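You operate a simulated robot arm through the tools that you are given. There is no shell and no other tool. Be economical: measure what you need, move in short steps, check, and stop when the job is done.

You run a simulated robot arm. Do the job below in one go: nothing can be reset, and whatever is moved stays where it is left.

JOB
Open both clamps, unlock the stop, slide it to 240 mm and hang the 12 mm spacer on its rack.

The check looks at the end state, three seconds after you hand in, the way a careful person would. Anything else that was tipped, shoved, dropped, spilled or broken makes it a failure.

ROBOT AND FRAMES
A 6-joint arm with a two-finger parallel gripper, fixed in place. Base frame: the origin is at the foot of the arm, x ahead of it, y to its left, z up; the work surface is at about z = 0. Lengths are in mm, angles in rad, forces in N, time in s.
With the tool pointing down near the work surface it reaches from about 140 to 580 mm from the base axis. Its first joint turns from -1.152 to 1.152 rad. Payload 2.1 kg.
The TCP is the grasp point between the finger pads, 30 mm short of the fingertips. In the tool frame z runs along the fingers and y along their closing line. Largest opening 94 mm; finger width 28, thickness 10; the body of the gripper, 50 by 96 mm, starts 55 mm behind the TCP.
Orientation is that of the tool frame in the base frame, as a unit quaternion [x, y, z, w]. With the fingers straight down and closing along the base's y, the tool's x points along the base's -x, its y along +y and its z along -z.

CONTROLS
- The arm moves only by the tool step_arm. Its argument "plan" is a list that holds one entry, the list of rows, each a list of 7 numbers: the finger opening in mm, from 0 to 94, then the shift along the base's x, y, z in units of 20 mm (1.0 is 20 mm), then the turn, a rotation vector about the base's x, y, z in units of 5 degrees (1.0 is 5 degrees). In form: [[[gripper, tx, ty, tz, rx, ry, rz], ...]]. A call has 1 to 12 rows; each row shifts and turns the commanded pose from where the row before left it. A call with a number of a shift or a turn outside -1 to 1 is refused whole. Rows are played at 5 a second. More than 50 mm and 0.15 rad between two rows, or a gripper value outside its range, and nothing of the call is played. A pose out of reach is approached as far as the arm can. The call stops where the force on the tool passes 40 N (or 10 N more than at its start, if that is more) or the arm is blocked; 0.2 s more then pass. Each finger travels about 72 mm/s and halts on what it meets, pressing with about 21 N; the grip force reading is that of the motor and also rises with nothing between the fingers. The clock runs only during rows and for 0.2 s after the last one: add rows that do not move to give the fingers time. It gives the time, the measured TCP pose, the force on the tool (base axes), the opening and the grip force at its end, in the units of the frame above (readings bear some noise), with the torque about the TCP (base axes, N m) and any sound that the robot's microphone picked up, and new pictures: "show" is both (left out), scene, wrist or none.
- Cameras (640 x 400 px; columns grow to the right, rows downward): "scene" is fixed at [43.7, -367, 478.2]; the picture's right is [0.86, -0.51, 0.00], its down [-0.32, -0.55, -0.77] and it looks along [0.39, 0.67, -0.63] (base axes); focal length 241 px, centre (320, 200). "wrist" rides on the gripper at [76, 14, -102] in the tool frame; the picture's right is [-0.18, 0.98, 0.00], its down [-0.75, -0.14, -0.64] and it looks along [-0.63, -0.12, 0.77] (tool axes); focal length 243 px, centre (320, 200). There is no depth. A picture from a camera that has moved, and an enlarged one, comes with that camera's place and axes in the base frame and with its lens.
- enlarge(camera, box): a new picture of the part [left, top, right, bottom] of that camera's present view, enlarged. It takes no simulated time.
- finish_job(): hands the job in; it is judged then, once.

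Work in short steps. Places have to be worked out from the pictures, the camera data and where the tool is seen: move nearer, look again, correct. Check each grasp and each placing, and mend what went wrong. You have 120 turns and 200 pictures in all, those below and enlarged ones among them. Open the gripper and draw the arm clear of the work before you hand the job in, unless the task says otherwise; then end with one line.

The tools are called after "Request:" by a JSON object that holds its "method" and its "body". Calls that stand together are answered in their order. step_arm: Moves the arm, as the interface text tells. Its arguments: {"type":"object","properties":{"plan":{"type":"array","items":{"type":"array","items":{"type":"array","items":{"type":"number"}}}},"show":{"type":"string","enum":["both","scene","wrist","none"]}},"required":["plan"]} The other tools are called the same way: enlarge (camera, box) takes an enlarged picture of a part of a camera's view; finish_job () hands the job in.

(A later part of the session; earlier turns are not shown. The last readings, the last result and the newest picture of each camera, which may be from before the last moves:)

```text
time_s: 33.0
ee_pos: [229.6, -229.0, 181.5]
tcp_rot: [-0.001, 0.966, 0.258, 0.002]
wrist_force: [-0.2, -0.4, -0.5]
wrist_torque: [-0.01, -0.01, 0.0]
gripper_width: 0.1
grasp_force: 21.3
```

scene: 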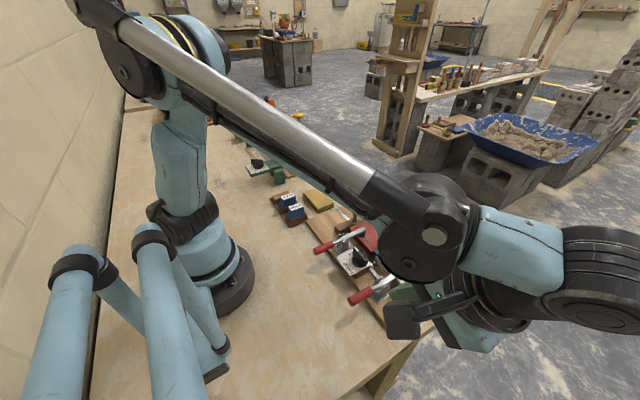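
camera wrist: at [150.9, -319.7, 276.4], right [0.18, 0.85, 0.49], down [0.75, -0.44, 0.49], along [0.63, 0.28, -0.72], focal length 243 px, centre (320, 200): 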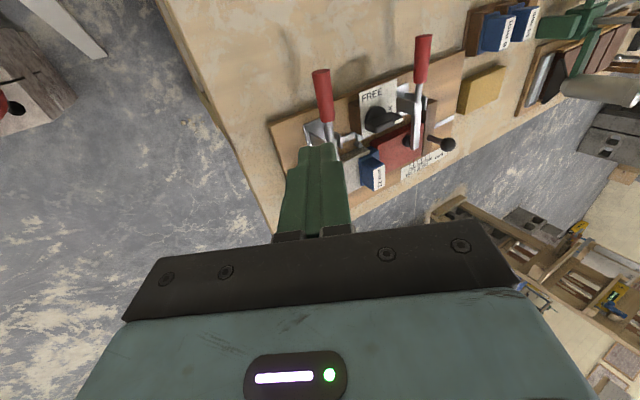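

Request:
{"method": "step_arm", "body": {"plan": [[[0, 0, 0, 0, 1, 0, 0], [0, 0, 0, 0, 1, 0, 0], [0, 0, 0, 0, 1, 0, 0], [0, -0.3, 0, -0.5, 0, 0, 0], [0, 0, 0, -1, 0, 0, 0], [0, 0, 0, -1, 0, 0, 0], [0, 0, 0, 0, 0, 0, 0]]], "show": "wrist"}}

```text
time_s: 34.6
ee_pos: [226.6, -224.7, 129.8]
tcp_rot: [0.0, 0.962, 0.272, 0.006]
wrist_force: [-1.2, -0.2, -0.1]
wrist_torque: [0.01, -0.03, -0.01]
gripper_width: 0.0
grasp_force: 21.2
out of reach, approached as far as the arm can: row 1, 2, 3
camera wrist: at [148.2, -264.6, 224.0], right [0.18, 0.84, 0.52], down [0.75, -0.46, 0.48], along [0.64, 0.3, -0.71], focal length 243 px, centre (320, 200)
```

wrist: 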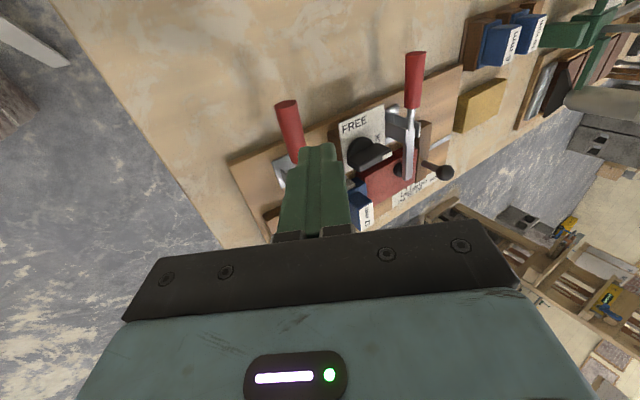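

Roll tops out around 31°. That still helps: a grip from the −y side with one finger partly under the handle, nearer the handle's tip. I open and descend along the finger axis onto the handle.

Request:
{"method": "step_arm", "body": {"plan": [[[40, -0.3, 0, -0.8, 0, 0, 0], [40, -0.3, 0, -1, 0, 0, 0], [40, 0, 0, 0, 0, 0, 0]]], "show": "wrist"}}

Request:
{"method": "enlarge", "body": {"camera": "wrist", "box": [220, 60, 440, 240]}}

```text
time_s: 35.4
ee_pos: [214.7, -224.2, 93.8]
tcp_rot: [0.0, 0.963, 0.269, 0.008]
wrist_force: [0.3, 0.0, 0.2]
wrist_torque: [-0.03, -0.02, 0.04]
gripper_width: 40.0
grasp_force: 0.1
camera wrist: at [137.3, -264.1, 188.0], right [0.18, 0.84, 0.51], down [0.74, -0.46, 0.49], along [0.64, 0.29, -0.71], focal length 243 px, centre (320, 200)
```

wrist: 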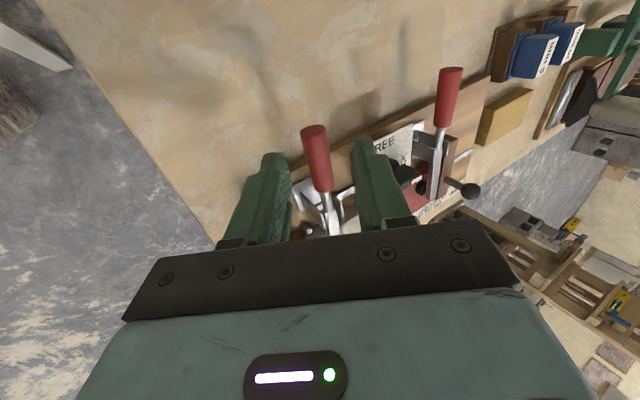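

```text
2.22 times, centred on (330, 150) of wrist
camera zoom: at [137.3, -264.1, 188.0], right [0.18, 0.84, 0.51], down [0.74, -0.46, 0.49], along [0.64, 0.29, -0.71], focal length 539 px, centre (298, 311)
```

zoom: 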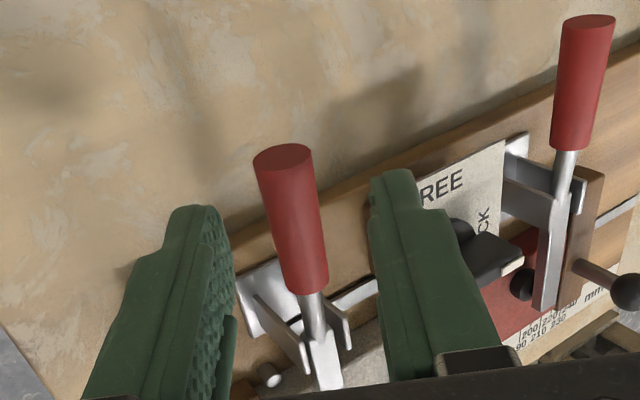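

The handle is centred. I insert along the finger axis to TCP ≈ (215,−201,51) and close.

Request:
{"method": "step_arm", "body": {"plan": [[[40, 0, 0.4, -0.7, 0, 0, 0], [40, 0, 0.4, -0.7, 0, 0, 0], [40, 0, 0.35, -0.7, 0, 0, 0], [5, 0, 0, 0, 0, 0, 0], [5, 0, 0, 0, 0, 0, 0], [5, 0, 0, 0, 0, 0, 0]]], "show": "wrist"}}

```text
time_s: 36.8
ee_pos: [214.0, -201.4, 53.1]
tcp_rot: [0.0, 0.962, 0.271, 0.006]
wrist_force: [2.2, -11.6, -16.2]
wrist_torque: [-0.1, 0.72, -0.01]
gripper_width: 19.9
grasp_force: 45.2
camera wrist: at [136.2, -243.1, 146.5], right [0.18, 0.84, 0.52], down [0.75, -0.46, 0.48], along [0.64, 0.3, -0.71], focal length 243 px, centre (320, 200)
```

wrist: 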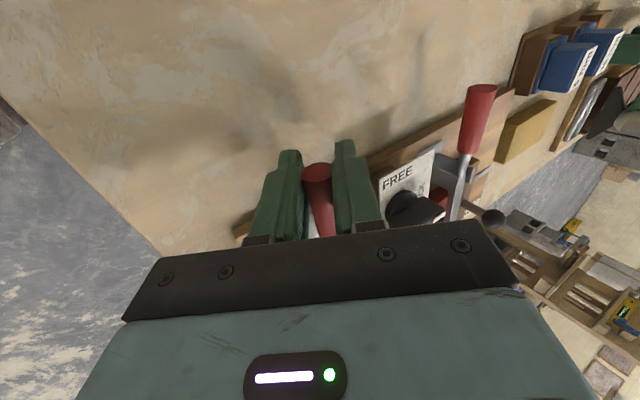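

Firm grip (19.9 mm). I lift slowly along the arc by ~18°.

Request:
{"method": "step_arm", "body": {"plan": [[[5, 0, 0, 0.15, 0, 0, 0], [5, 0.01, 0, 0.2, 0, 0, 0], [5, 0.04, 0, 0.2, 0, 0, 0], [5, 0.05, 0, 0.2, 0, 0, 0], [5, 0.07, 0, 0.2, 0, 0, 0]]], "show": "wrist"}}

```text
time_s: 37.4
ee_pos: [213.6, -204.8, 57.2]
tcp_rot: [0.002, 0.964, 0.267, 0.006]
wrist_force: [-0.9, -0.4, -3.6]
wrist_torque: [-0.1, -0.17, -0.29]
gripper_width: 16.1
grasp_force: 44.9
stopped in row 2: the force on the tool passed its limit at 43 N (the readings are from after the stop); the commanded pose is now the measured one
camera wrist: at [136.2, -244.1, 151.4], right [0.19, 0.84, 0.51], down [0.75, -0.46, 0.48], along [0.64, 0.29, -0.71], focal length 243 px, centre (320, 200)
```

wrist: 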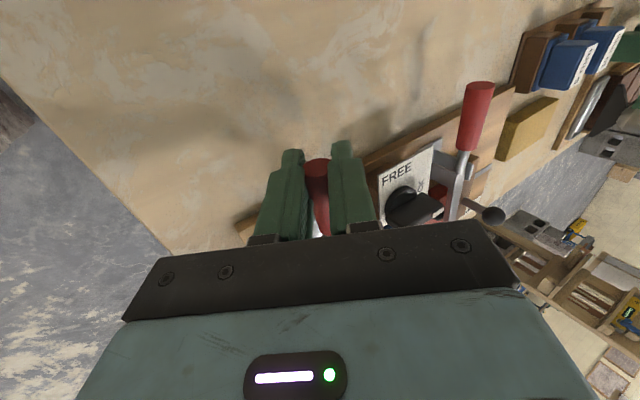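

The grip was off-centre (preload 20 N) and slipped upward. I reopen, recentre a little lower, and lift much more slowly.

Request:
{"method": "step_arm", "body": {"plan": [[[40, 0, 0, 0, 0, 0, 0], [40, 0, 0.05, -0.2, 0, 0, 0], [40, 0, 0, -0.2, 0, 0, 0], [5, 0, 0, 0, 0, 0, 0], [5, 0, 0, 0, 0, 0, 0], [5, 0, 0, 0, 0, 0, 0]]], "show": "none"}}

```text
time_s: 38.8
ee_pos: [212.8, -200.2, 50.9]
tcp_rot: [0.001, 0.962, 0.273, 0.006]
wrist_force: [0.3, 1.9, 3.4]
wrist_torque: [0.02, 0.2, -0.02]
gripper_width: 20.1
grasp_force: 45.6
stopped in row 6: the force on the tool passed its limit at 41 N (the readings are from after the stop); the commanded pose is now the measured one
```

Request:
{"method": "step_arm", "body": {"plan": [[[5, 0, 0, 0.1, 0, 0, 0], [5, 0, 0, 0.1, 0, 0, 0], [5, 0, 0, 0.1, 0, 0, 0], [5, 0, 0, 0.1, 0, 0, 0]]], "show": "wrist"}}

```text
time_s: 39.8
ee_pos: [212.8, -202.8, 58.2]
tcp_rot: [0.003, 0.963, 0.269, 0.005]
wrist_force: [-3.7, -26.6, -9.0]
wrist_torque: [-0.08, 0.33, -0.76]
gripper_width: 19.4
grasp_force: 45.1
camera wrist: at [135.8, -243.0, 152.5], right [0.19, 0.84, 0.51], down [0.75, -0.46, 0.48], along [0.64, 0.29, -0.71], focal length 243 px, centre (320, 200)
```

wrist: 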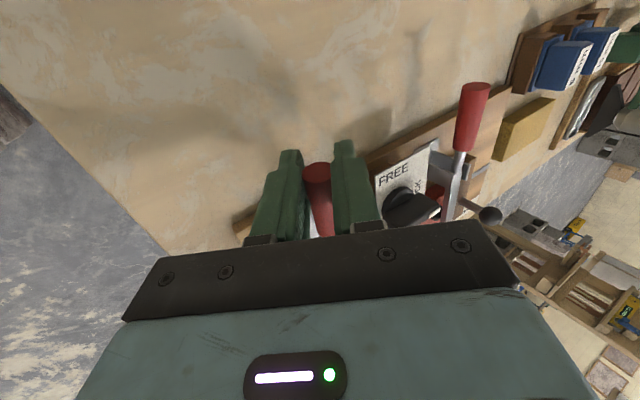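

The 31° roll mainly produces sideways load. A vertical grip near the handle tip, with the tool turning together with the handle (no pad twisting), should hold better. I release, back out, and roll upright.

Request:
{"method": "step_arm", "body": {"plan": [[[40, 0, 0, -0.2, 0, 0, 0], [40, 0, 0, -0.1, 0, 0, 0], [40, 0, -0.4, 0.8, 0, 0, 0], [40, 0, -0.4, 0.8, 0, 0, 0], [40, 0, -0.2, 0.8, 0, 0, 0], [40, 0, 0, 0.5, -1, 0, 0], [40, 0, 0.15, 0, -1, 0, 0], [40, 0, 0.15, 0, -1, 0, 0], [40, 0, 0.15, 0, -1, 0, 0], [40, 0, 0.15, 0, -1, 0, 0], [40, 0, 0.15, 0, -1, 0, 0], [40, 0, 0.15, 0, -0.25, 0, 0]]], "show": "wrist"}}

```text
time_s: 42.4
ee_pos: [215.3, -201.7, 110.4]
tcp_rot: [-0.001, 1.0, 0.002, 0.006]
wrist_force: [0.4, -0.8, 0.4]
wrist_torque: [-0.02, 0.01, -0.04]
gripper_width: 39.9
grasp_force: 0.0
camera wrist: at [137.5, -189.0, 211.7], right [0.18, 0.98, 0.01], down [0.75, -0.14, 0.65], along [0.64, -0.11, -0.76], focal length 243 px, centre (320, 200)
```

wrist: 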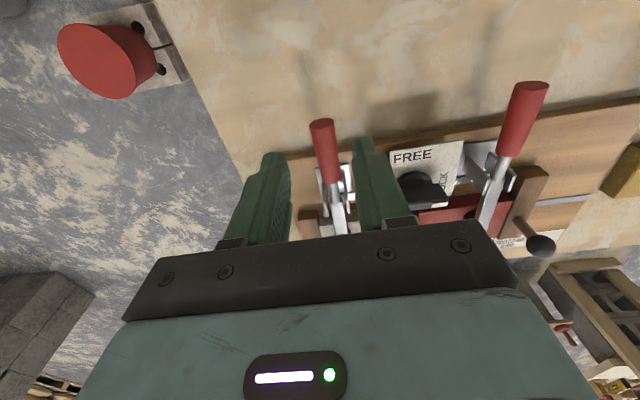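

Handle axis at y≈−199. I descend so the handle sits slightly above the TCP and close.

Request:
{"method": "step_arm", "body": {"plan": [[[40, 0, 0.1, -1, 0, 0, 0], [40, 0, 0, -1, 0, 0, 0], [40, 0, 0, -1, 0, 0, 0], [40, 0, 0, -0.2, 0, 0, 0], [5, 0, 0, 0, 0, 0, 0], [5, 0, 0, 0, 0, 0, 0], [5, 0, 0, 0, 0, 0, 0]]], "show": "none"}}

```text
time_s: 44.0
ee_pos: [213.1, -199.4, 44.4]
tcp_rot: [-0.002, 1.0, 0.004, 0.005]
wrist_force: [3.3, 19.4, -8.5]
wrist_torque: [-0.13, 0.29, 0.1]
gripper_width: 20.6
grasp_force: 44.9
```

Request:
{"method": "step_arm", "body": {"plan": [[[5, 0, 0.05, 0, 0, 0, 0], [5, 0.02, 0, 0.15, 0, 0.5, 0], [5, 0.03, 0, 0.15, 0, 0.5, 0], [5, 0.04, 0, 0.15, 0, 0.5, 0], [5, 0.05, 0, 0.15, 0, 0.5, 0]]], "show": "wrist"}}

Request:
{"method": "enlarge", "body": {"camera": "scene", "box": [310, 220, 430, 310]}}

```text
time_s: 45.2
ee_pos: [215.5, -200.9, 59.2]
tcp_rot: [0.001, 0.996, 0.003, -0.086]
wrist_force: [-28.3, 9.2, 11.9]
wrist_torque: [0.0, -0.67, 0.15]
gripper_width: 20.4
grasp_force: 45.0
camera wrist: at [156.9, -186.2, 172.3], right [0.18, 0.98, -0.03], down [0.85, -0.15, 0.5], along [0.49, -0.11, -0.86], focal length 243 px, centre (320, 200)
```

wrist: 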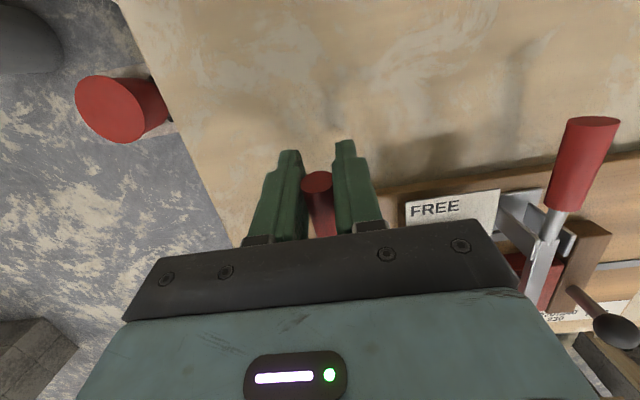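

```text
4.44 times, centred on (370, 265) of scene
camera zoom: at [43.6, -367.0, 478.2], right [0.86, -0.51, 0.0], down [-0.32, -0.55, -0.77], along [0.39, 0.67, -0.63], focal length 1071 px, centre (98, -89)
```

zoom: 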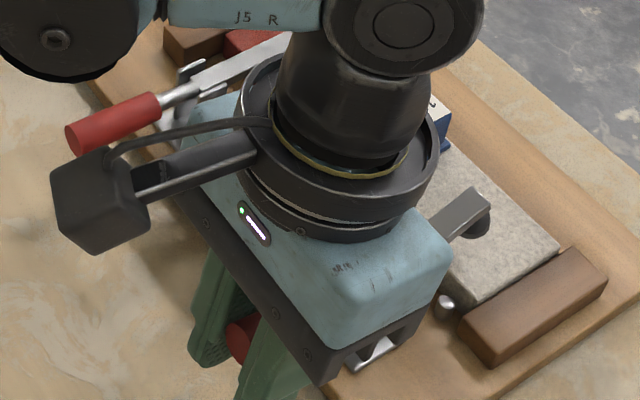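

The handle is following now and the pad is lifting; there's a −28 N pull along x, so I ease x back and continue slowly.

Request:
{"method": "step_arm", "body": {"plan": [[[5, -0.08, 0, 0, 0, 0, 0], [5, 0.03, 0, 0.15, 0, 0.5, 0], [5, 0.04, 0, 0.15, 0, 0.5, 0], [5, 0.05, 0, 0.14, 0, 0.5, 0], [5, 0.06, 0, 0.14, 0, 0.5, 0]]], "show": "none"}}

```text
time_s: 46.4
ee_pos: [218.0, -199.9, 68.9]
tcp_rot: [0.0, 0.985, 0.003, -0.172]
wrist_force: [-25.4, 5.9, 19.0]
wrist_torque: [-0.03, -0.8, 0.07]
gripper_width: 20.3
grasp_force: 44.7
```

Request:
{"method": "step_arm", "body": {"plan": [[[5, -0.1, 0, 0.03, 0, 0, 0], [5, 0.06, 0, 0.14, 0, 0.5, 0], [5, 0.06, 0, 0.135, 0, 0.5, 0], [5, 0.065, 0, 0.135, 0, 0.5, 0], [5, 0.07, 0, 0.13, 0, 0.5, 0], [5, 0.08, 0, 0.13, 0, 0.5, 0], [5, 0.08, 0, 0.13, 0, 0.5, 0]]], "show": "wrist"}}

Request:
{"method": "enlarge", "body": {"camera": "scene", "box": [310, 220, 430, 310]}}

```text
time_s: 47.7
ee_pos: [221.7, -199.6, 82.2]
tcp_rot: [-0.006, 0.967, 0.006, -0.256]
wrist_force: [-0.3, 3.2, -1.4]
wrist_torque: [-0.03, 0.09, -0.1]
gripper_width: 20.3
grasp_force: 45.4
out of reach, approached as far as the arm can: row 6
stopped in row 6: the force on the tool passed its limit at 49 N (the readings are from after the stop); the commanded pose is now the measured one
camera wrist: at [206.9, -187.7, 208.5], right [0.15, 0.99, -0.08], down [0.97, -0.13, 0.18], along [0.17, -0.1, -0.98], focal length 243 px, centre (320, 200)
```

wrist: 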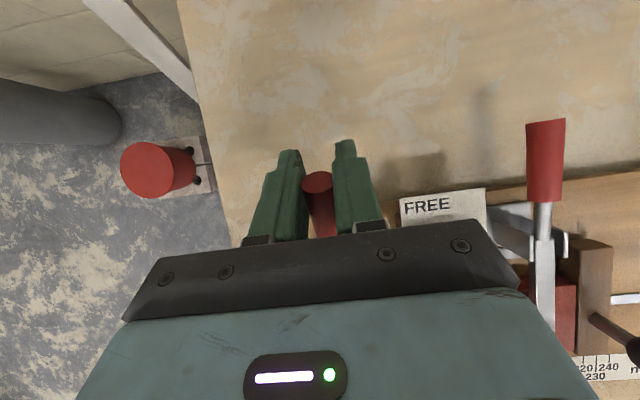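

```text
4.44 times, centred on (370, 265) of scene
camera zoom: at [43.6, -367.1, 478.1], right [0.86, -0.51, 0.0], down [-0.32, -0.55, -0.77], along [0.39, 0.67, -0.63], focal length 1071 px, centre (98, -89)
```

zoom: 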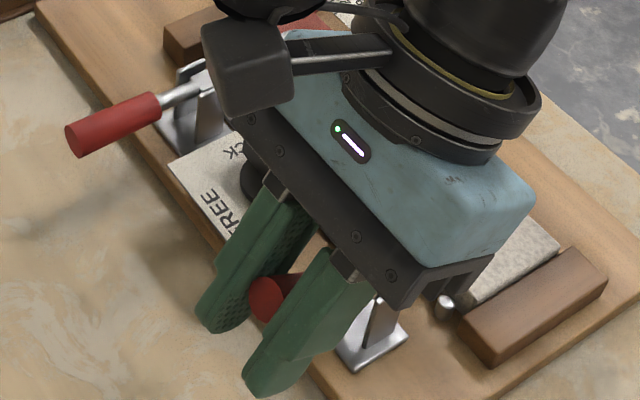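

Tilt limit reached at 30°; force is ~0 so the clamp seems past its dead point. I continue the arc without further tool rotation.

Request:
{"method": "step_arm", "body": {"plan": [[[5, 0.1, 0, 0.13, 0, 0, 0], [5, 0.1, 0, 0.125, 0, 0, 0], [5, 0.11, 0, 0.12, 0, 0, 0], [5, 0.11, 0, 0.12, 0, 0, 0], [5, 0.12, 0, 0.11, 0, 0, 0], [5, 0.12, 0, 0.11, 0, 0, 0]]], "show": "none"}}

Request:
{"method": "enlarge", "body": {"camera": "scene", "box": [310, 220, 430, 310]}}

```text
time_s: 49.1
ee_pos: [235.5, -199.7, 97.4]
tcp_rot: [-0.005, 0.967, 0.006, -0.255]
wrist_force: [-16.4, 0.2, -1.5]
wrist_torque: [-0.21, 1.05, -0.15]
gripper_width: 20.3
grasp_force: 44.8
```

```text
4.44 times, centred on (370, 265) of scene
camera zoom: at [43.7, -367.0, 478.1], right [0.86, -0.51, 0.0], down [-0.32, -0.55, -0.77], along [0.39, 0.67, -0.63], focal length 1071 px, centre (98, -89)
```

zoom: 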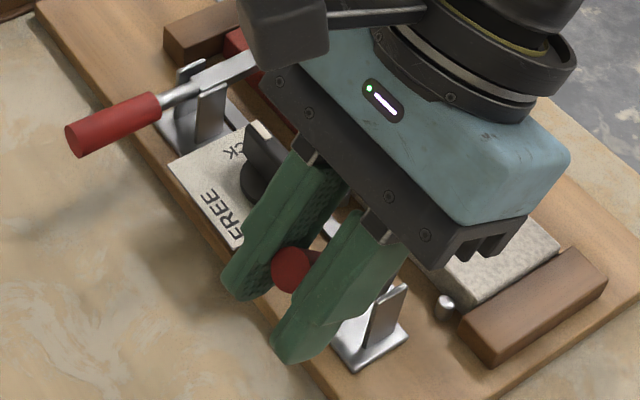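

Request:
{"method": "step_arm", "body": {"plan": [[[5, 0.1, 0, 0.11, 0, 0, 0], [5, 0.12, 0, 0.1, 0, 0, 0], [5, 0.13, 0, 0.09, 0, 0, 0], [5, 0.135, 0, 0.09, 0, 0, 0], [5, 0.14, 0, 0.08, 0, 0, 0], [5, 0.14, 0, 0.07, 0, 0, 0]]], "show": "none"}}

Request:
{"method": "enlarge", "body": {"camera": "scene", "box": [310, 200, 430, 310]}}

```text
time_s: 50.3
ee_pos: [244.9, -199.5, 104.5]
tcp_rot: [-0.005, 0.966, 0.007, -0.258]
wrist_force: [-9.3, 0.9, -4.6]
wrist_torque: [0.04, -0.62, -0.08]
gripper_width: 19.2
grasp_force: 44.8
stopped in row 5: the force on the tool passed its limit at 43 N (the readings are from after the stop); the commanded pose is now the measured one
```

```text
3.64 times, centred on (370, 255) of scene
camera zoom: at [43.7, -367.1, 478.1], right [0.86, -0.51, 0.0], down [-0.32, -0.55, -0.77], along [0.39, 0.67, -0.63], focal length 876 px, centre (138, 0)
```

zoom: 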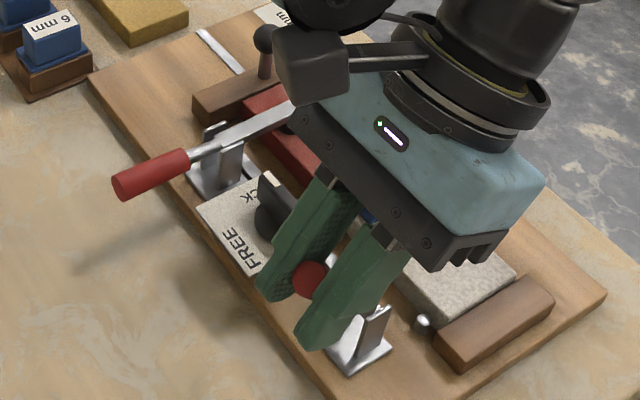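

Resistance rises at about 60°, maybe the end of travel. I release and see whether the handle stays up.

Request:
{"method": "step_arm", "body": {"plan": [[[45, 0, 0, 0, 0, 0, 0], [45, 0, 0, 0, 0, 0, 0], [45, 0, 0, 0, 0, 0, 0]]], "show": "wrist"}}

Request:
{"method": "enlarge", "body": {"camera": "scene", "box": [310, 200, 430, 310]}}

```text
time_s: 51.1
ee_pos: [244.3, -199.7, 104.9]
tcp_rot: [-0.005, 0.966, 0.006, -0.258]
wrist_force: [-0.5, 0.2, 0.3]
wrist_torque: [0.03, -0.02, -0.04]
gripper_width: 44.9
grasp_force: 0.2
camera wrist: at [228.7, -187.5, 232.2], right [0.15, 0.99, -0.08], down [0.97, -0.14, 0.18], along [0.17, -0.1, -0.98], focal length 243 px, centre (320, 200)
```

wrist: 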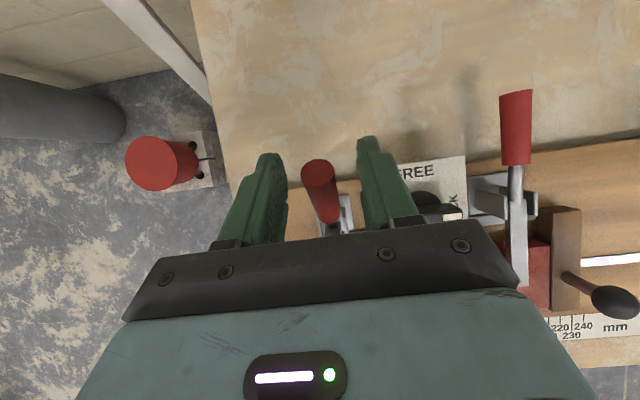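

```text
3.64 times, centred on (370, 255) of scene
camera zoom: at [43.7, -367.0, 478.2], right [0.86, -0.51, 0.0], down [-0.32, -0.55, -0.77], along [0.39, 0.67, -0.63], focal length 876 px, centre (138, 0)
```

zoom: 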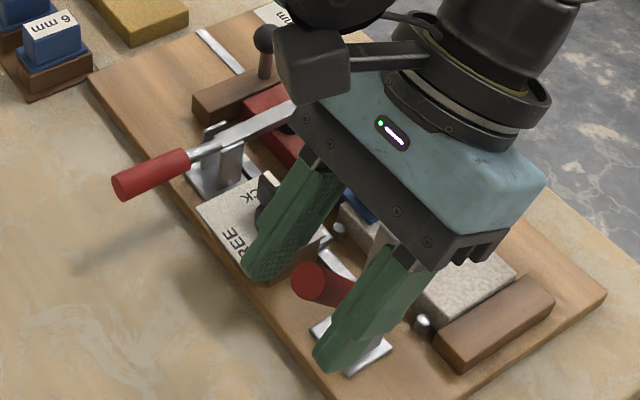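

The handle stays up on its own. I retreat upward and return the tool to vertical, then inspect.

Request:
{"method": "step_arm", "body": {"plan": [[[45, 0.3, 0, 0.9, 0, 0, 0], [45, 0.3, 0, 0.9, 0, 0, 0], [45, 0.2, 0, 1, 0, 0, 0], [45, 0, 0, 1, 0, -1, 0], [45, -0.5, 0, 0.5, 0, -1, 0], [45, -0.8, 0, 0.5, 0, -1, 0], [45, -0.8, 0, 0, 0, -1, 0], [45, -0.8, 0, 0, 0, -1, 0], [45, -0.8, 0, 0, 0, -1, 0], [45, 0, 0, 0, 0, 0, 0]]], "show": "wrist"}}

Request:
{"method": "enlarge", "body": {"camera": "wrist", "box": [220, 20, 520, 240]}}

Request:
{"method": "enlarge", "body": {"camera": "scene", "box": [310, 200, 430, 310]}}

```text
time_s: 53.3
ee_pos: [184.0, -202.0, 201.8]
tcp_rot: [-0.007, 1.0, 0.005, 0.001]
wrist_force: [0.3, 0.9, -0.1]
wrist_torque: [0.02, 0.0, -0.01]
gripper_width: 45.2
grasp_force: 0.1
out of reach, approached as far as the arm can: row 3
camera wrist: at [107.3, -189.9, 304.1], right [0.17, 0.99, 0.01], down [0.75, -0.14, 0.64], along [0.64, -0.1, -0.77], focal length 243 px, centre (320, 200)
```

wrist: 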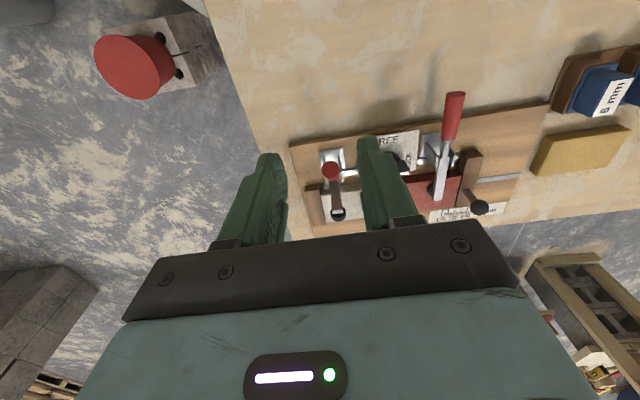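

```text
1.82 times, centred on (370, 130) of wrist
camera zoom: at [107.3, -189.9, 304.1], right [0.17, 0.99, 0.01], down [0.75, -0.14, 0.64], along [0.64, -0.1, -0.77], focal length 441 px, centre (229, 327)
```

zoom: 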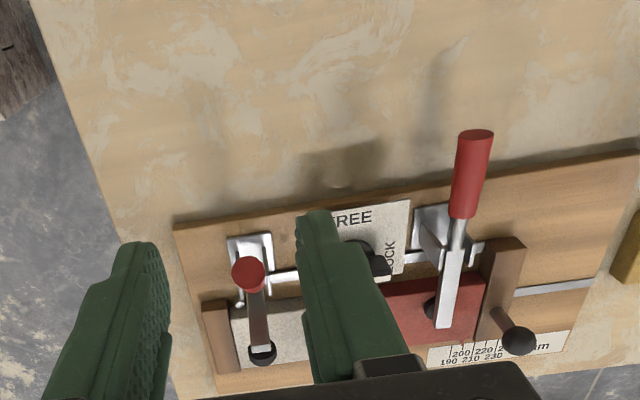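

```text
3.64 times, centred on (370, 255) of scene
camera zoom: at [43.7, -367.0, 478.2], right [0.86, -0.51, 0.0], down [-0.32, -0.55, -0.77], along [0.39, 0.67, -0.63], focal length 876 px, centre (138, 0)
```

zoom: 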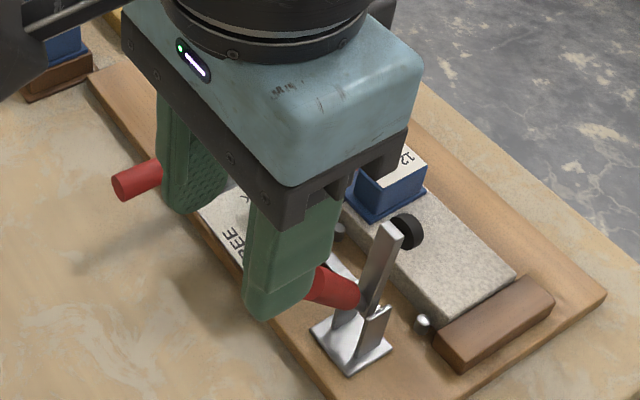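

Clamp A is open with arm steep. I close the fingers and nudge the handle in +x from the robot side to be sure it is at the end of its travel.

Request:
{"method": "step_arm", "body": {"plan": [[[0, 0.8, 0, -1, 0, 0, 0], [0, 0, 0, -1, 0, 0, 0], [0, 0, 0, -1, 0, 0, 0], [0, 0, 0, -0.8, 0, 0, 0], [0, 0.5, 0, 0, 0, 0, 0], [0, 0.5, 0, 0, 0, 0, 0], [0, 0.3, 0, 0, 0, 0, 0], [0, 0.3, 0, 0, 0, 0, 0], [0, 0, 0, 0, 0, 0, 0]]], "show": "none"}}

Request:
{"method": "enlarge", "body": {"camera": "scene", "box": [310, 200, 430, 310]}}

```text
time_s: 54.7
ee_pos: [213.9, -204.0, 123.5]
tcp_rot: [-0.005, 1.0, 0.006, -0.01]
wrist_force: [-8.3, -0.1, -0.2]
wrist_torque: [0.03, 0.13, 0.03]
gripper_width: 0.1
grasp_force: 21.1
stopped in row 7: the force on the tool passed its limit at 50 N (the readings are from after the stop); the commanded pose is now the measured one
```

```text
3.64 times, centred on (370, 255) of scene
camera zoom: at [43.7, -367.0, 478.2], right [0.86, -0.51, 0.0], down [-0.32, -0.55, -0.77], along [0.39, 0.67, -0.63], focal length 876 px, centre (138, 0)
```

zoom: 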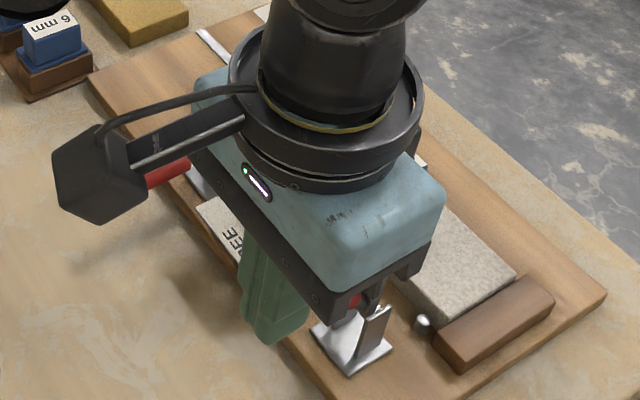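

It is at its hard stop: clamp A is fully open. Now I go over handle B (≈(213,−67)).

Request:
{"method": "step_arm", "body": {"plan": [[[0, -0.8, 0, 0, 0, 0, 0], [0, -0.5, 0, 1, 0, 0, 0], [40, 0, 0.5, 0.5, 0, 0, 0], [40, 0.2, 1, 0, 0, 0, 0], [40, 0.3, 1, 0, 0, 0, 0], [40, 0.3, 1, 0, 0, 0, 0], [40, 0.3, 1, 0, 0, 0, 0], [40, 0.2, 1, 0, 0, 0, 0], [40, 0, 1, -0.5, 0, 0, 0], [40, 0, 0.35, -1, 0, 0, 0], [40, 0, 0, -0.6, 0, 0, 0], [40, 0, 0, 0, 0, 0, 0]]], "show": "wrist"}}

```text
time_s: 57.3
ee_pos: [215.0, -66.4, 110.8]
tcp_rot: [-0.004, 1.0, 0.006, -0.009]
wrist_force: [-0.9, -1.2, -0.2]
wrist_torque: [-0.03, 0.02, 0.01]
gripper_width: 39.9
grasp_force: 0.0
camera wrist: at [140.1, -53.5, 215.5], right [0.18, 0.98, 0.01], down [0.77, -0.14, 0.63], along [0.62, -0.1, -0.78], focal length 243 px, centre (320, 200)
```

wrist: 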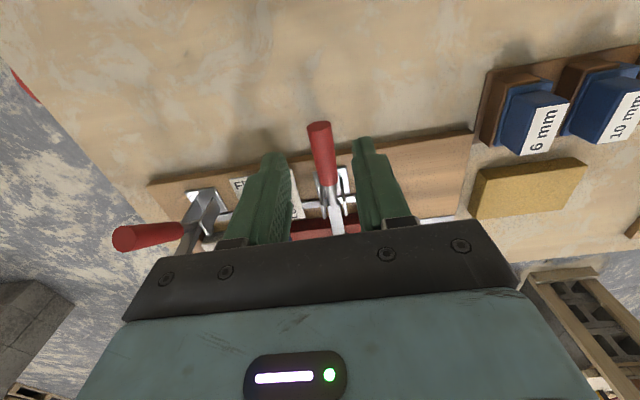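

Handle B is centred. I descend and close.

Request:
{"method": "step_arm", "body": {"plan": [[[40, -0.1, 0.02, -1, 0, 0, 0], [40, 0, 0, -1, 0, 0, 0], [40, 0, 0, -1, 0, 0, 0], [40, 0, 0, -0.3, 0, 0, 0], [5, 0, 0, 0, 0, 0, 0], [5, 0, 0, 0, 0, 0, 0], [5, 0, 0, 0, 0, 0, 0]]], "show": "none"}}

```text
time_s: 58.9
ee_pos: [212.0, -64.6, 45.9]
tcp_rot: [-0.005, 1.0, 0.008, -0.009]
wrist_force: [3.4, 12.7, -14.3]
wrist_torque: [-0.08, 0.7, 0.13]
gripper_width: 20.5
grasp_force: 45.1
```

Good grip on B. Same slow lift with tool rotation.

Request:
{"method": "step_arm", "body": {"plan": [[[5, 0, 0.04, 0, 0, 0, 0], [5, 0.02, 0, 0.15, 0, 0.5, 0], [5, 0.02, 0, 0.15, 0, 0.5, 0], [5, 0.03, 0, 0.15, 0, 0.5, 0], [5, 0.03, 0, 0.15, 0, 0.5, 0]]], "show": "none"}}

Request:
{"method": "enlarge", "body": {"camera": "scene", "box": [290, 180, 410, 290]}}

```text
time_s: 60.1
ee_pos: [211.6, -64.5, 58.5]
tcp_rot: [-0.004, 0.995, 0.007, -0.1]
wrist_force: [-25.9, 9.3, 7.6]
wrist_torque: [-0.03, -0.55, 0.1]
gripper_width: 20.3
grasp_force: 44.6
```

```text
3.64 times, centred on (350, 235) of scene
camera zoom: at [43.6, -367.0, 478.2], right [0.86, -0.51, 0.0], down [-0.32, -0.55, -0.77], along [0.39, 0.67, -0.63], focal length 876 px, centre (211, 73)
```

zoom: 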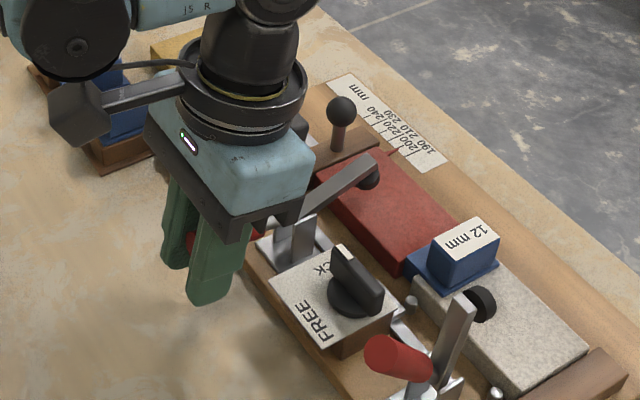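

Request:
{"method": "step_arm", "body": {"plan": [[[5, -0.1, 0, 0, 0, 0, 0], [5, 0.03, 0, 0.15, 0, 0.5, 0], [5, 0.04, 0, 0.15, 0, 0.5, 0], [5, 0.05, 0, 0.14, 0, 0.5, 0], [5, 0.06, 0, 0.14, 0, 0.5, 0]]], "show": "none"}}

Request:
{"method": "step_arm", "body": {"plan": [[[5, -0.1, 0, 0.03, 0, 0, 0], [5, 0.06, 0, 0.14, 0, 0.5, 0], [5, 0.06, 0, 0.135, 0, 0.5, 0], [5, 0.065, 0, 0.135, 0, 0.5, 0], [5, 0.07, 0, 0.13, 0, 0.3, 0]]], "show": "none"}}

```text
time_s: 61.3
ee_pos: [216.0, -64.3, 70.5]
tcp_rot: [-0.004, 0.983, 0.006, -0.184]
wrist_force: [-6.2, 9.8, 19.9]
wrist_torque: [0.05, -1.29, 0.12]
gripper_width: 20.3
grasp_force: 44.8
```

```text
time_s: 62.5
ee_pos: [217.2, -65.5, 76.4]
tcp_rot: [-0.005, 0.976, 0.007, -0.219]
wrist_force: [25.8, 11.6, -17.8]
wrist_torque: [-0.02, 0.45, 0.09]
gripper_width: 20.3
grasp_force: 44.8
out of reach, approached as far as the arm can: row 5
```

Request:
{"method": "step_arm", "body": {"plan": [[[5, 0.12, 0, 0.1, 0, 0, 0], [5, 0.09, 0, 0.14, 0, 0, 0], [5, 0.09, 0, 0.135, 0, 0, 0], [5, 0.1, 0, 0.13, 0, 0, 0], [5, 0.1, 0, 0.125, 0, 0, 0]]], "show": "none"}}

Request:
{"method": "enlarge", "body": {"camera": "scene", "box": [290, 180, 410, 290]}}

```text
time_s: 63.7
ee_pos: [224.4, -65.0, 90.0]
tcp_rot: [-0.003, 0.974, 0.006, -0.225]
wrist_force: [-16.8, 9.4, -7.8]
wrist_torque: [0.08, 1.24, 0.1]
gripper_width: 20.3
grasp_force: 44.5
```

```text
3.64 times, centred on (350, 235) of scene
camera zoom: at [43.7, -367.0, 478.1], right [0.86, -0.51, 0.0], down [-0.32, -0.55, -0.77], along [0.39, 0.67, -0.63], focal length 876 px, centre (211, 73)
```

zoom: 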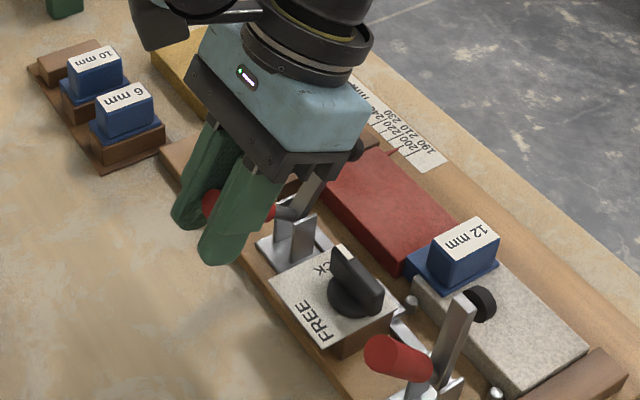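

Request:
{"method": "step_arm", "body": {"plan": [[[5, 0.09, 0, 0.12, 0, 0, 0], [5, 0.11, 0, 0.115, 0, 0, 0], [5, 0.115, 0, 0.11, 0, 0, 0], [5, 0.12, 0, 0.105, 0, 0, 0], [5, 0.12, 0, 0.1, 0, 0, 0], [5, 0.12, 0, 0.1, 0, 0, 0], [5, 0.13, 0, 0.09, 0, 0, 0], [5, 0.13, 0, 0.09, 0, 0, 0]]], "show": "none"}}

Request:
{"method": "enlarge", "body": {"camera": "scene", "box": [290, 180, 410, 290]}}

```text
time_s: 65.3
ee_pos: [238.0, -65.5, 104.5]
tcp_rot: [-0.001, 0.973, 0.006, -0.231]
wrist_force: [-1.6, 1.2, 8.7]
wrist_torque: [-0.14, -0.19, -0.17]
gripper_width: 17.0
grasp_force: 45.0
stopped in row 8: the force on the tool passed its limit at 42 N (the readings are from after the stop); the commanded pose is now the measured one
```

```text
3.64 times, centred on (350, 235) of scene
camera zoom: at [43.7, -367.0, 478.2], right [0.86, -0.51, 0.0], down [-0.32, -0.55, -0.77], along [0.39, 0.67, -0.63], focal length 876 px, centre (211, 73)
```

zoom: 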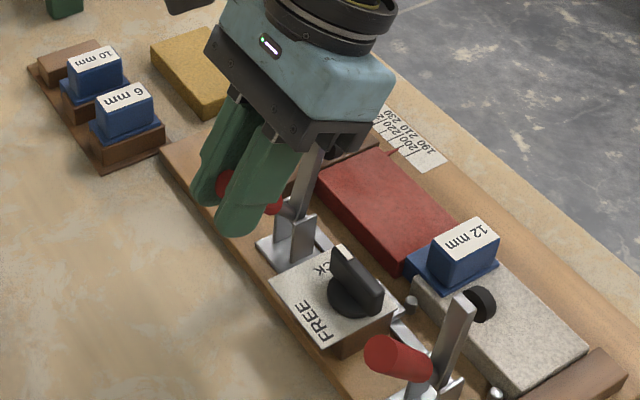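

Clamp B has hit the same stop. I release, withdraw upward and straighten the tool.

Request:
{"method": "step_arm", "body": {"plan": [[[45, 0, 0, 0, 0, 0, 0], [45, 0, 0, 0, 0, 0, 0], [45, 0.1, 0, 0.9, 0, 0, 0], [45, 0.1, 0, 0.9, 0, 0, 0], [45, 0, 0, 1, 0, 0, 0], [45, 0, 0, 1, 0, -1, 0], [45, -0.5, 0, 0.5, 0, -1, 0], [45, -0.8, 0, 0.5, 0, -1, 0], [45, -0.8, 0, 0, 0, -1, 0], [45, -0.6, 0, 0, 0, -1, 0], [45, -0.3, 0, 0, 0, -0.3, 0], [45, 0, 0, 0, 0, 0, 0]]], "show": "wrist"}}

Request:
{"method": "enlarge", "body": {"camera": "scene", "box": [290, 180, 410, 290]}}

Request:
{"method": "enlarge", "body": {"camera": "wrist", "box": [200, 40, 480, 240]}}

```text
time_s: 67.9
ee_pos: [183.8, -65.1, 200.4]
tcp_rot: [-0.003, 1.0, 0.004, 0.0]
wrist_force: [0.1, 0.1, 1.4]
wrist_torque: [0.0, 0.02, 0.01]
gripper_width: 45.1
grasp_force: 0.1
camera wrist: at [106.2, -52.2, 303.7], right [0.18, 0.98, 0.01], down [0.75, -0.14, 0.64], along [0.63, -0.11, -0.77], focal length 243 px, centre (320, 200)
```

wrist: 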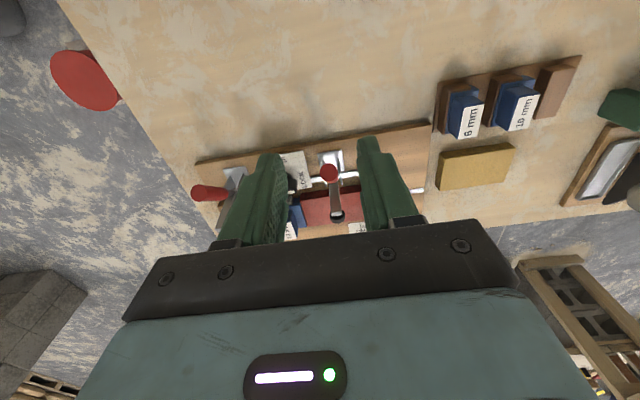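

```text
3.64 times, centred on (350, 235) of scene
camera zoom: at [43.7, -367.0, 478.2], right [0.86, -0.51, 0.0], down [-0.32, -0.55, -0.77], along [0.39, 0.67, -0.63], focal length 876 px, centre (211, 73)
```

zoom: 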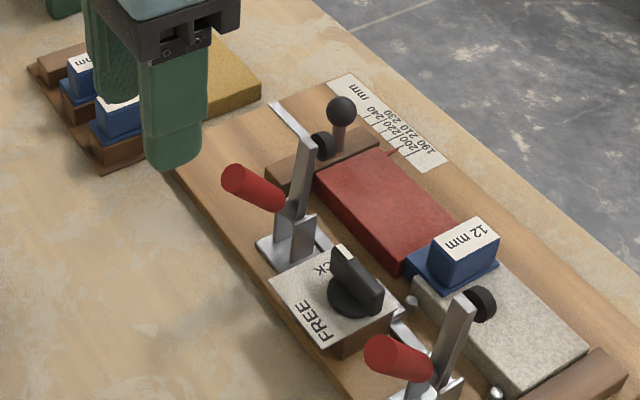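

```text
2.00 times, centred on (340, 140) of wrist
camera zoom: at [106.2, -52.2, 303.7], right [0.18, 0.98, 0.01], down [0.75, -0.14, 0.64], along [0.63, -0.11, -0.77], focal length 485 px, centre (280, 320)
```

zoom: 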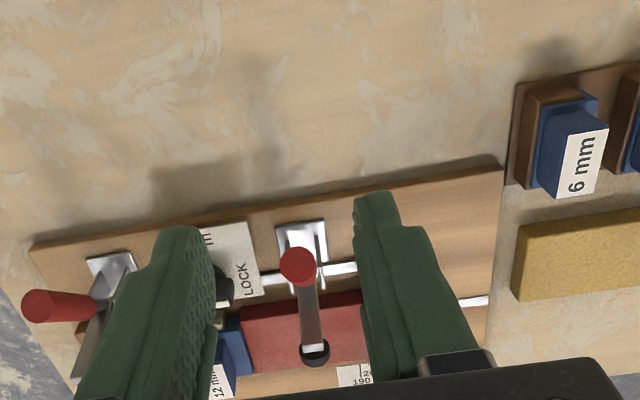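

Both clamps are open. The knob's white mark points +y (LOCK); FREE is toward −x, so it needs +90° about z. I turn the tool −90° (fingers closing along x) while moving above the knob at ≈(288,−122).

Request:
{"method": "step_arm", "body": {"plan": [[[45, 0.3, -0.1, 0, 0, 0, -1], [45, 0.3, -0.1, 0, 0, 0, -1], [45, 0.3, -0.1, 0, 0, 0, -1], [45, 0.3, -0.1, 0, 0, 0, -1], [45, 0.3, -0.1, 0, 0, 0, -1], [45, 0.3, -0.1, 0, 0, 0, -1], [45, 0.3, -0.1, 0, 0, 0, -1], [45, 0.3, -0.1, 0, 0, 0, -1], [45, 0.3, -0.1, 0, 0, 0, -1], [45, 0.3, -0.1, 0, 0, 0, -1], [45, 0.3, -0.1, 0, 0, 0, -1], [45, 0.3, -0.1, 0, 0, 0, -1]]], "show": "none"}}

Request:
{"method": "step_arm", "body": {"plan": [[[45, 0.28, -0.15, 0, 0, 0, -1], [45, 0.28, -0.15, 0, 0, 0, -1], [45, 0.28, -0.15, 0, 0, 0, -1], [45, 0.28, -0.15, 0, 0, 0, -1], [45, 0.28, -0.15, 0, 0, 0, -1], [45, 0.2, -0.15, 0, 0, 0, -1], [45, 0, 0, 0, 0, 0, 0]]], "show": "wrist"}}

Request:
{"method": "enlarge", "body": {"camera": "wrist", "box": [220, 40, 500, 240]}}

```text
time_s: 70.5
ee_pos: [253.2, -89.9, 202.3]
tcp_rot: [0.499, 0.867, 0.004, 0.002]
wrist_force: [0.4, 0.4, 0.4]
wrist_torque: [0.02, -0.03, 0.0]
gripper_width: 45.0
grasp_force: 0.1
```

```text
time_s: 72.1
ee_pos: [286.3, -107.1, 200.9]
tcp_rot: [0.706, 0.708, 0.005, 0.003]
wrist_force: [0.3, 1.1, 0.2]
wrist_torque: [-0.03, 0.01, -0.01]
gripper_width: 45.1
grasp_force: 0.0
camera wrist: at [299.2, -30.6, 303.6], right [0.98, -0.18, 0.01], down [-0.15, -0.76, 0.64], along [-0.11, -0.63, -0.77], focal length 243 px, centre (320, 200)
```

wrist: 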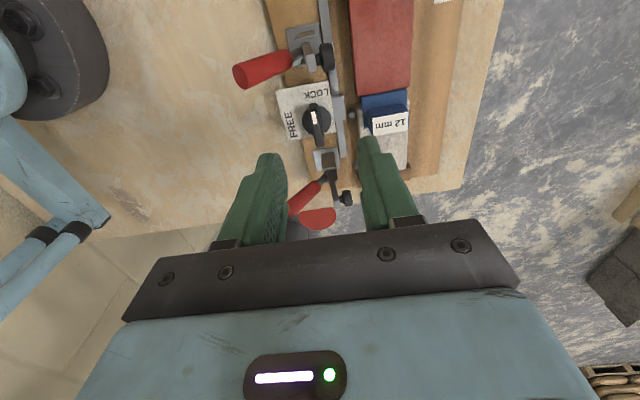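

```text
2.00 times, centred on (360, 140) of wrist
camera zoom: at [299.2, -30.6, 303.6], right [0.98, -0.18, 0.01], down [-0.15, -0.76, 0.64], along [-0.11, -0.63, -0.77], focal length 485 px, centre (240, 320)
```

zoom: 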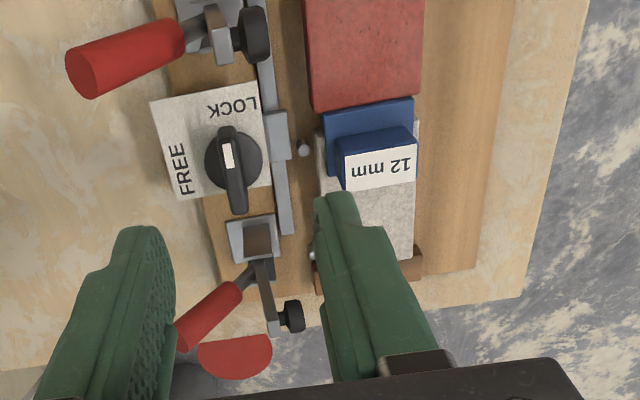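

The knob axis triangulates to (280,−131), its bar top at z≈68, mark toward LOCK (+y). I descend with fingers astride it (TCP z≈80).

Request:
{"method": "step_arm", "body": {"plan": [[[45, -0.3, -1, -0.5, 0, 0, 0], [45, 0, -0.2, -1, 0, 0, 0], [45, 0, 0, -1, 0, 0, 0], [45, 0, 0, -1, 0, 0, 0], [45, 0, 0, -1, 0, 0, 0], [45, 0, 0, -0.5, 0, 0, 0], [45, 0, 0, 0, 0, 0, 0]]], "show": "wrist"}}

Request:
{"method": "enlarge", "body": {"camera": "scene", "box": [310, 200, 410, 290]}}

```text
time_s: 73.7
ee_pos: [279.1, -131.2, 99.6]
tcp_rot: [0.705, 0.709, 0.004, 0.003]
wrist_force: [0.4, -0.5, 0.6]
wrist_torque: [0.02, -0.01, 0.02]
gripper_width: 45.4
grasp_force: 0.0
camera wrist: at [292.4, -54.7, 202.6], right [0.98, -0.18, 0.01], down [-0.14, -0.76, 0.64], along [-0.11, -0.63, -0.77], focal length 243 px, centre (320, 200)
```

wrist: 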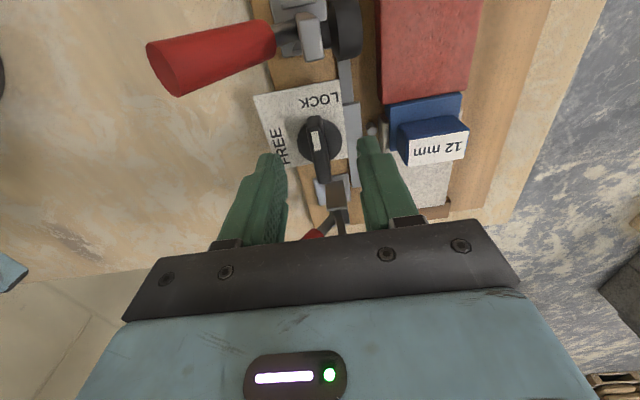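

```text
4.44 times, centred on (360, 245) of scene
camera zoom: at [43.7, -367.0, 478.2], right [0.86, -0.51, 0.0], down [-0.32, -0.55, -0.77], along [0.39, 0.67, -0.63], focal length 1071 px, centre (142, 0)
```

zoom: 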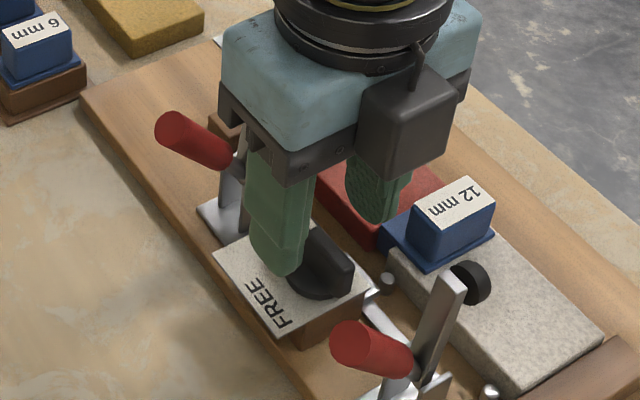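

Request:
{"method": "step_arm", "body": {"plan": [[[45, 0, 0, -0.5, 0, 0, 0], [45, 0, 0, -0.45, 0, 0, 0], [2, 0, 0, 0, 0, 0, 0], [2, 0, 0, 0, 0, 0, 0], [2, 0, 0, 0, 0, 0, 0], [2, 0, 0, 0, 0, 0, 0]]], "show": "wrist"}}

```text
time_s: 75.1
ee_pos: [280.4, -130.8, 80.0]
tcp_rot: [0.705, 0.709, 0.004, 0.003]
wrist_force: [-7.2, 0.9, -5.9]
wrist_torque: [-0.09, 0.82, -0.04]
gripper_width: 9.6
grasp_force: 43.8
camera wrist: at [292.6, -54.5, 184.0], right [0.98, -0.18, 0.01], down [-0.14, -0.76, 0.64], along [-0.11, -0.63, -0.77], focal length 243 px, centre (320, 200)
```

wrist: 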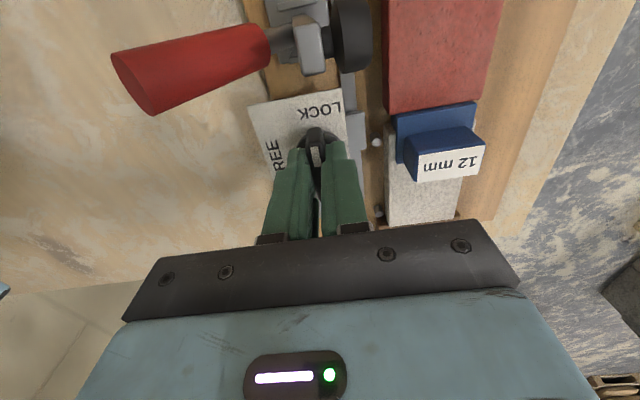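

The bar is gripped (≈9.6 mm reading). I turn +90° about z, in two parts, watching the force.

Request:
{"method": "step_arm", "body": {"plan": [[[2, 0, 0, 0, 0, 0, 1], [2, 0, 0, 0, 0, 0, 1], [2, 0, 0, 0, 0, 0, 1], [2, 0, 0, 0, 0, 0, 1], [2, 0, 0, 0, 0, 0, 1], [2, 0, 0, 0, 0, 0, 1], [2, 0, 0, 0, 0, 0, 1], [2, 0, 0, 0, 0, 0, 1], [2, 0, 0, 0, 0, 0, 1]]], "show": "scene"}}

Request:
{"method": "enlarge", "body": {"camera": "scene", "box": [310, 200, 410, 290]}}

```text
time_s: 77.1
ee_pos: [280.0, -130.6, 82.3]
tcp_rot: [0.379, 0.925, 0.005, -0.002]
wrist_force: [-15.6, 4.4, -31.1]
wrist_torque: [-0.22, 0.88, -0.03]
gripper_width: 9.5
grasp_force: 43.7
```

scene: 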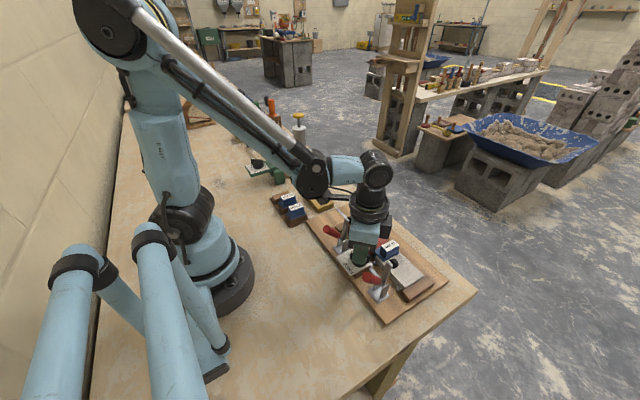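

```text
4.44 times, centred on (360, 245) of scene
camera zoom: at [43.8, -367.1, 478.1], right [0.86, -0.51, 0.0], down [-0.32, -0.55, -0.77], along [0.39, 0.67, -0.63], focal length 1071 px, centre (142, 0)
```

zoom: 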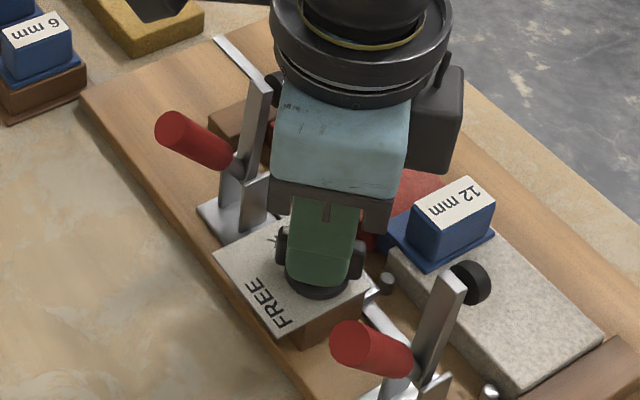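

It turns. There is a −31 N z pull as the tool rose 2 mm, so I lower slightly and go on.

Request:
{"method": "step_arm", "body": {"plan": [[[2, 0, 0, -0.1, 0, 0, 0], [2, 0, 0, 0, 0, 0, 1], [2, 0, 0, -0.03, 0, 0, 1], [2, 0, 0, 0, 0, 0, 1], [2, 0, 0, -0.03, 0, 0, 1], [2, 0, 0, 0, 0, 0, 1], [2, 0, 0, -0.03, 0, 0, 1], [2, 0, 0, 0, 0, 0, 1], [2, 0, 0, 0, 0, 0, 1], [2, 0, 0, 0, 0, 0, 1]]], "show": "both"}}

```text
time_s: 78.6
ee_pos: [280.4, -131.9, 78.5]
tcp_rot: [0.164, 0.986, 0.003, 0.001]
wrist_force: [-3.6, 2.7, 8.4]
wrist_torque: [-0.71, -0.56, 0.04]
gripper_width: 9.8
grasp_force: 44.2
stopped in row 7: the force on the tool passed its limit at 48 N (the readings are from after the stop); the commanded pose is now the measured one
camera wrist: at [212.8, -94.5, 181.4], right [0.49, 0.87, 0.01], down [0.67, -0.38, 0.64], along [0.56, -0.31, -0.77], focal length 243 px, centre (320, 200)
```

scene: 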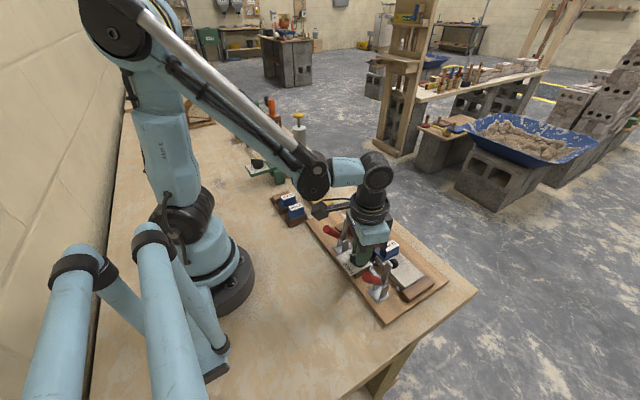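
wrist: 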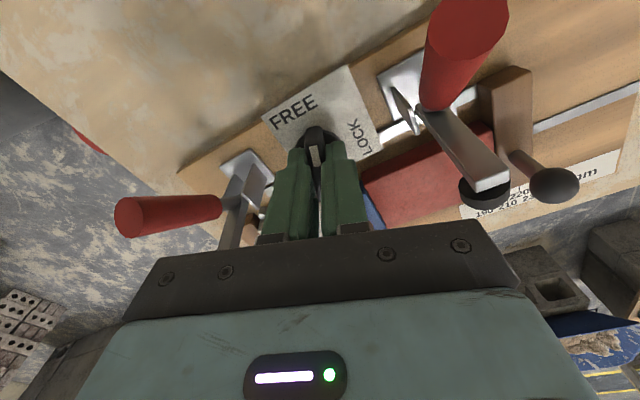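

About 19° remain. I continue without z change.

Request:
{"method": "step_arm", "body": {"plan": [[[2, 0, 0, 0.03, 0, 0, 0.7], [2, 0, 0, 0.02, 0, 0, 0.7], [2, 0, 0, 0, 0, 0, 0.7], [2, 0, 0, 0, 0, 0, 0.7], [2, 0, 0, 0, 0, 0, 0.7], [2, 0, 0, 0, 0, 0, 0.4]]], "show": "wrist"}}

```text
time_s: 80.0
ee_pos: [279.9, -131.8, 79.8]
tcp_rot: [-0.005, 1.0, 0.003, 0.0]
wrist_force: [4.3, 1.1, 12.0]
wrist_torque: [-0.59, 0.38, -0.53]
gripper_width: 9.8
grasp_force: 43.4
camera wrist: at [204.0, -119.3, 182.5], right [0.17, 0.98, 0.01], down [0.76, -0.14, 0.64], along [0.63, -0.11, -0.77], focal length 243 px, centre (320, 200)
```

wrist: 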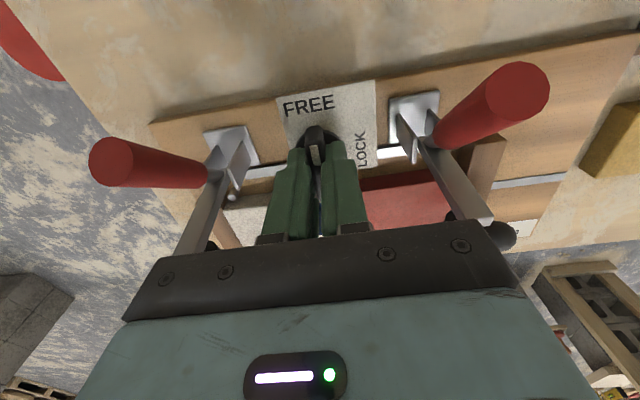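

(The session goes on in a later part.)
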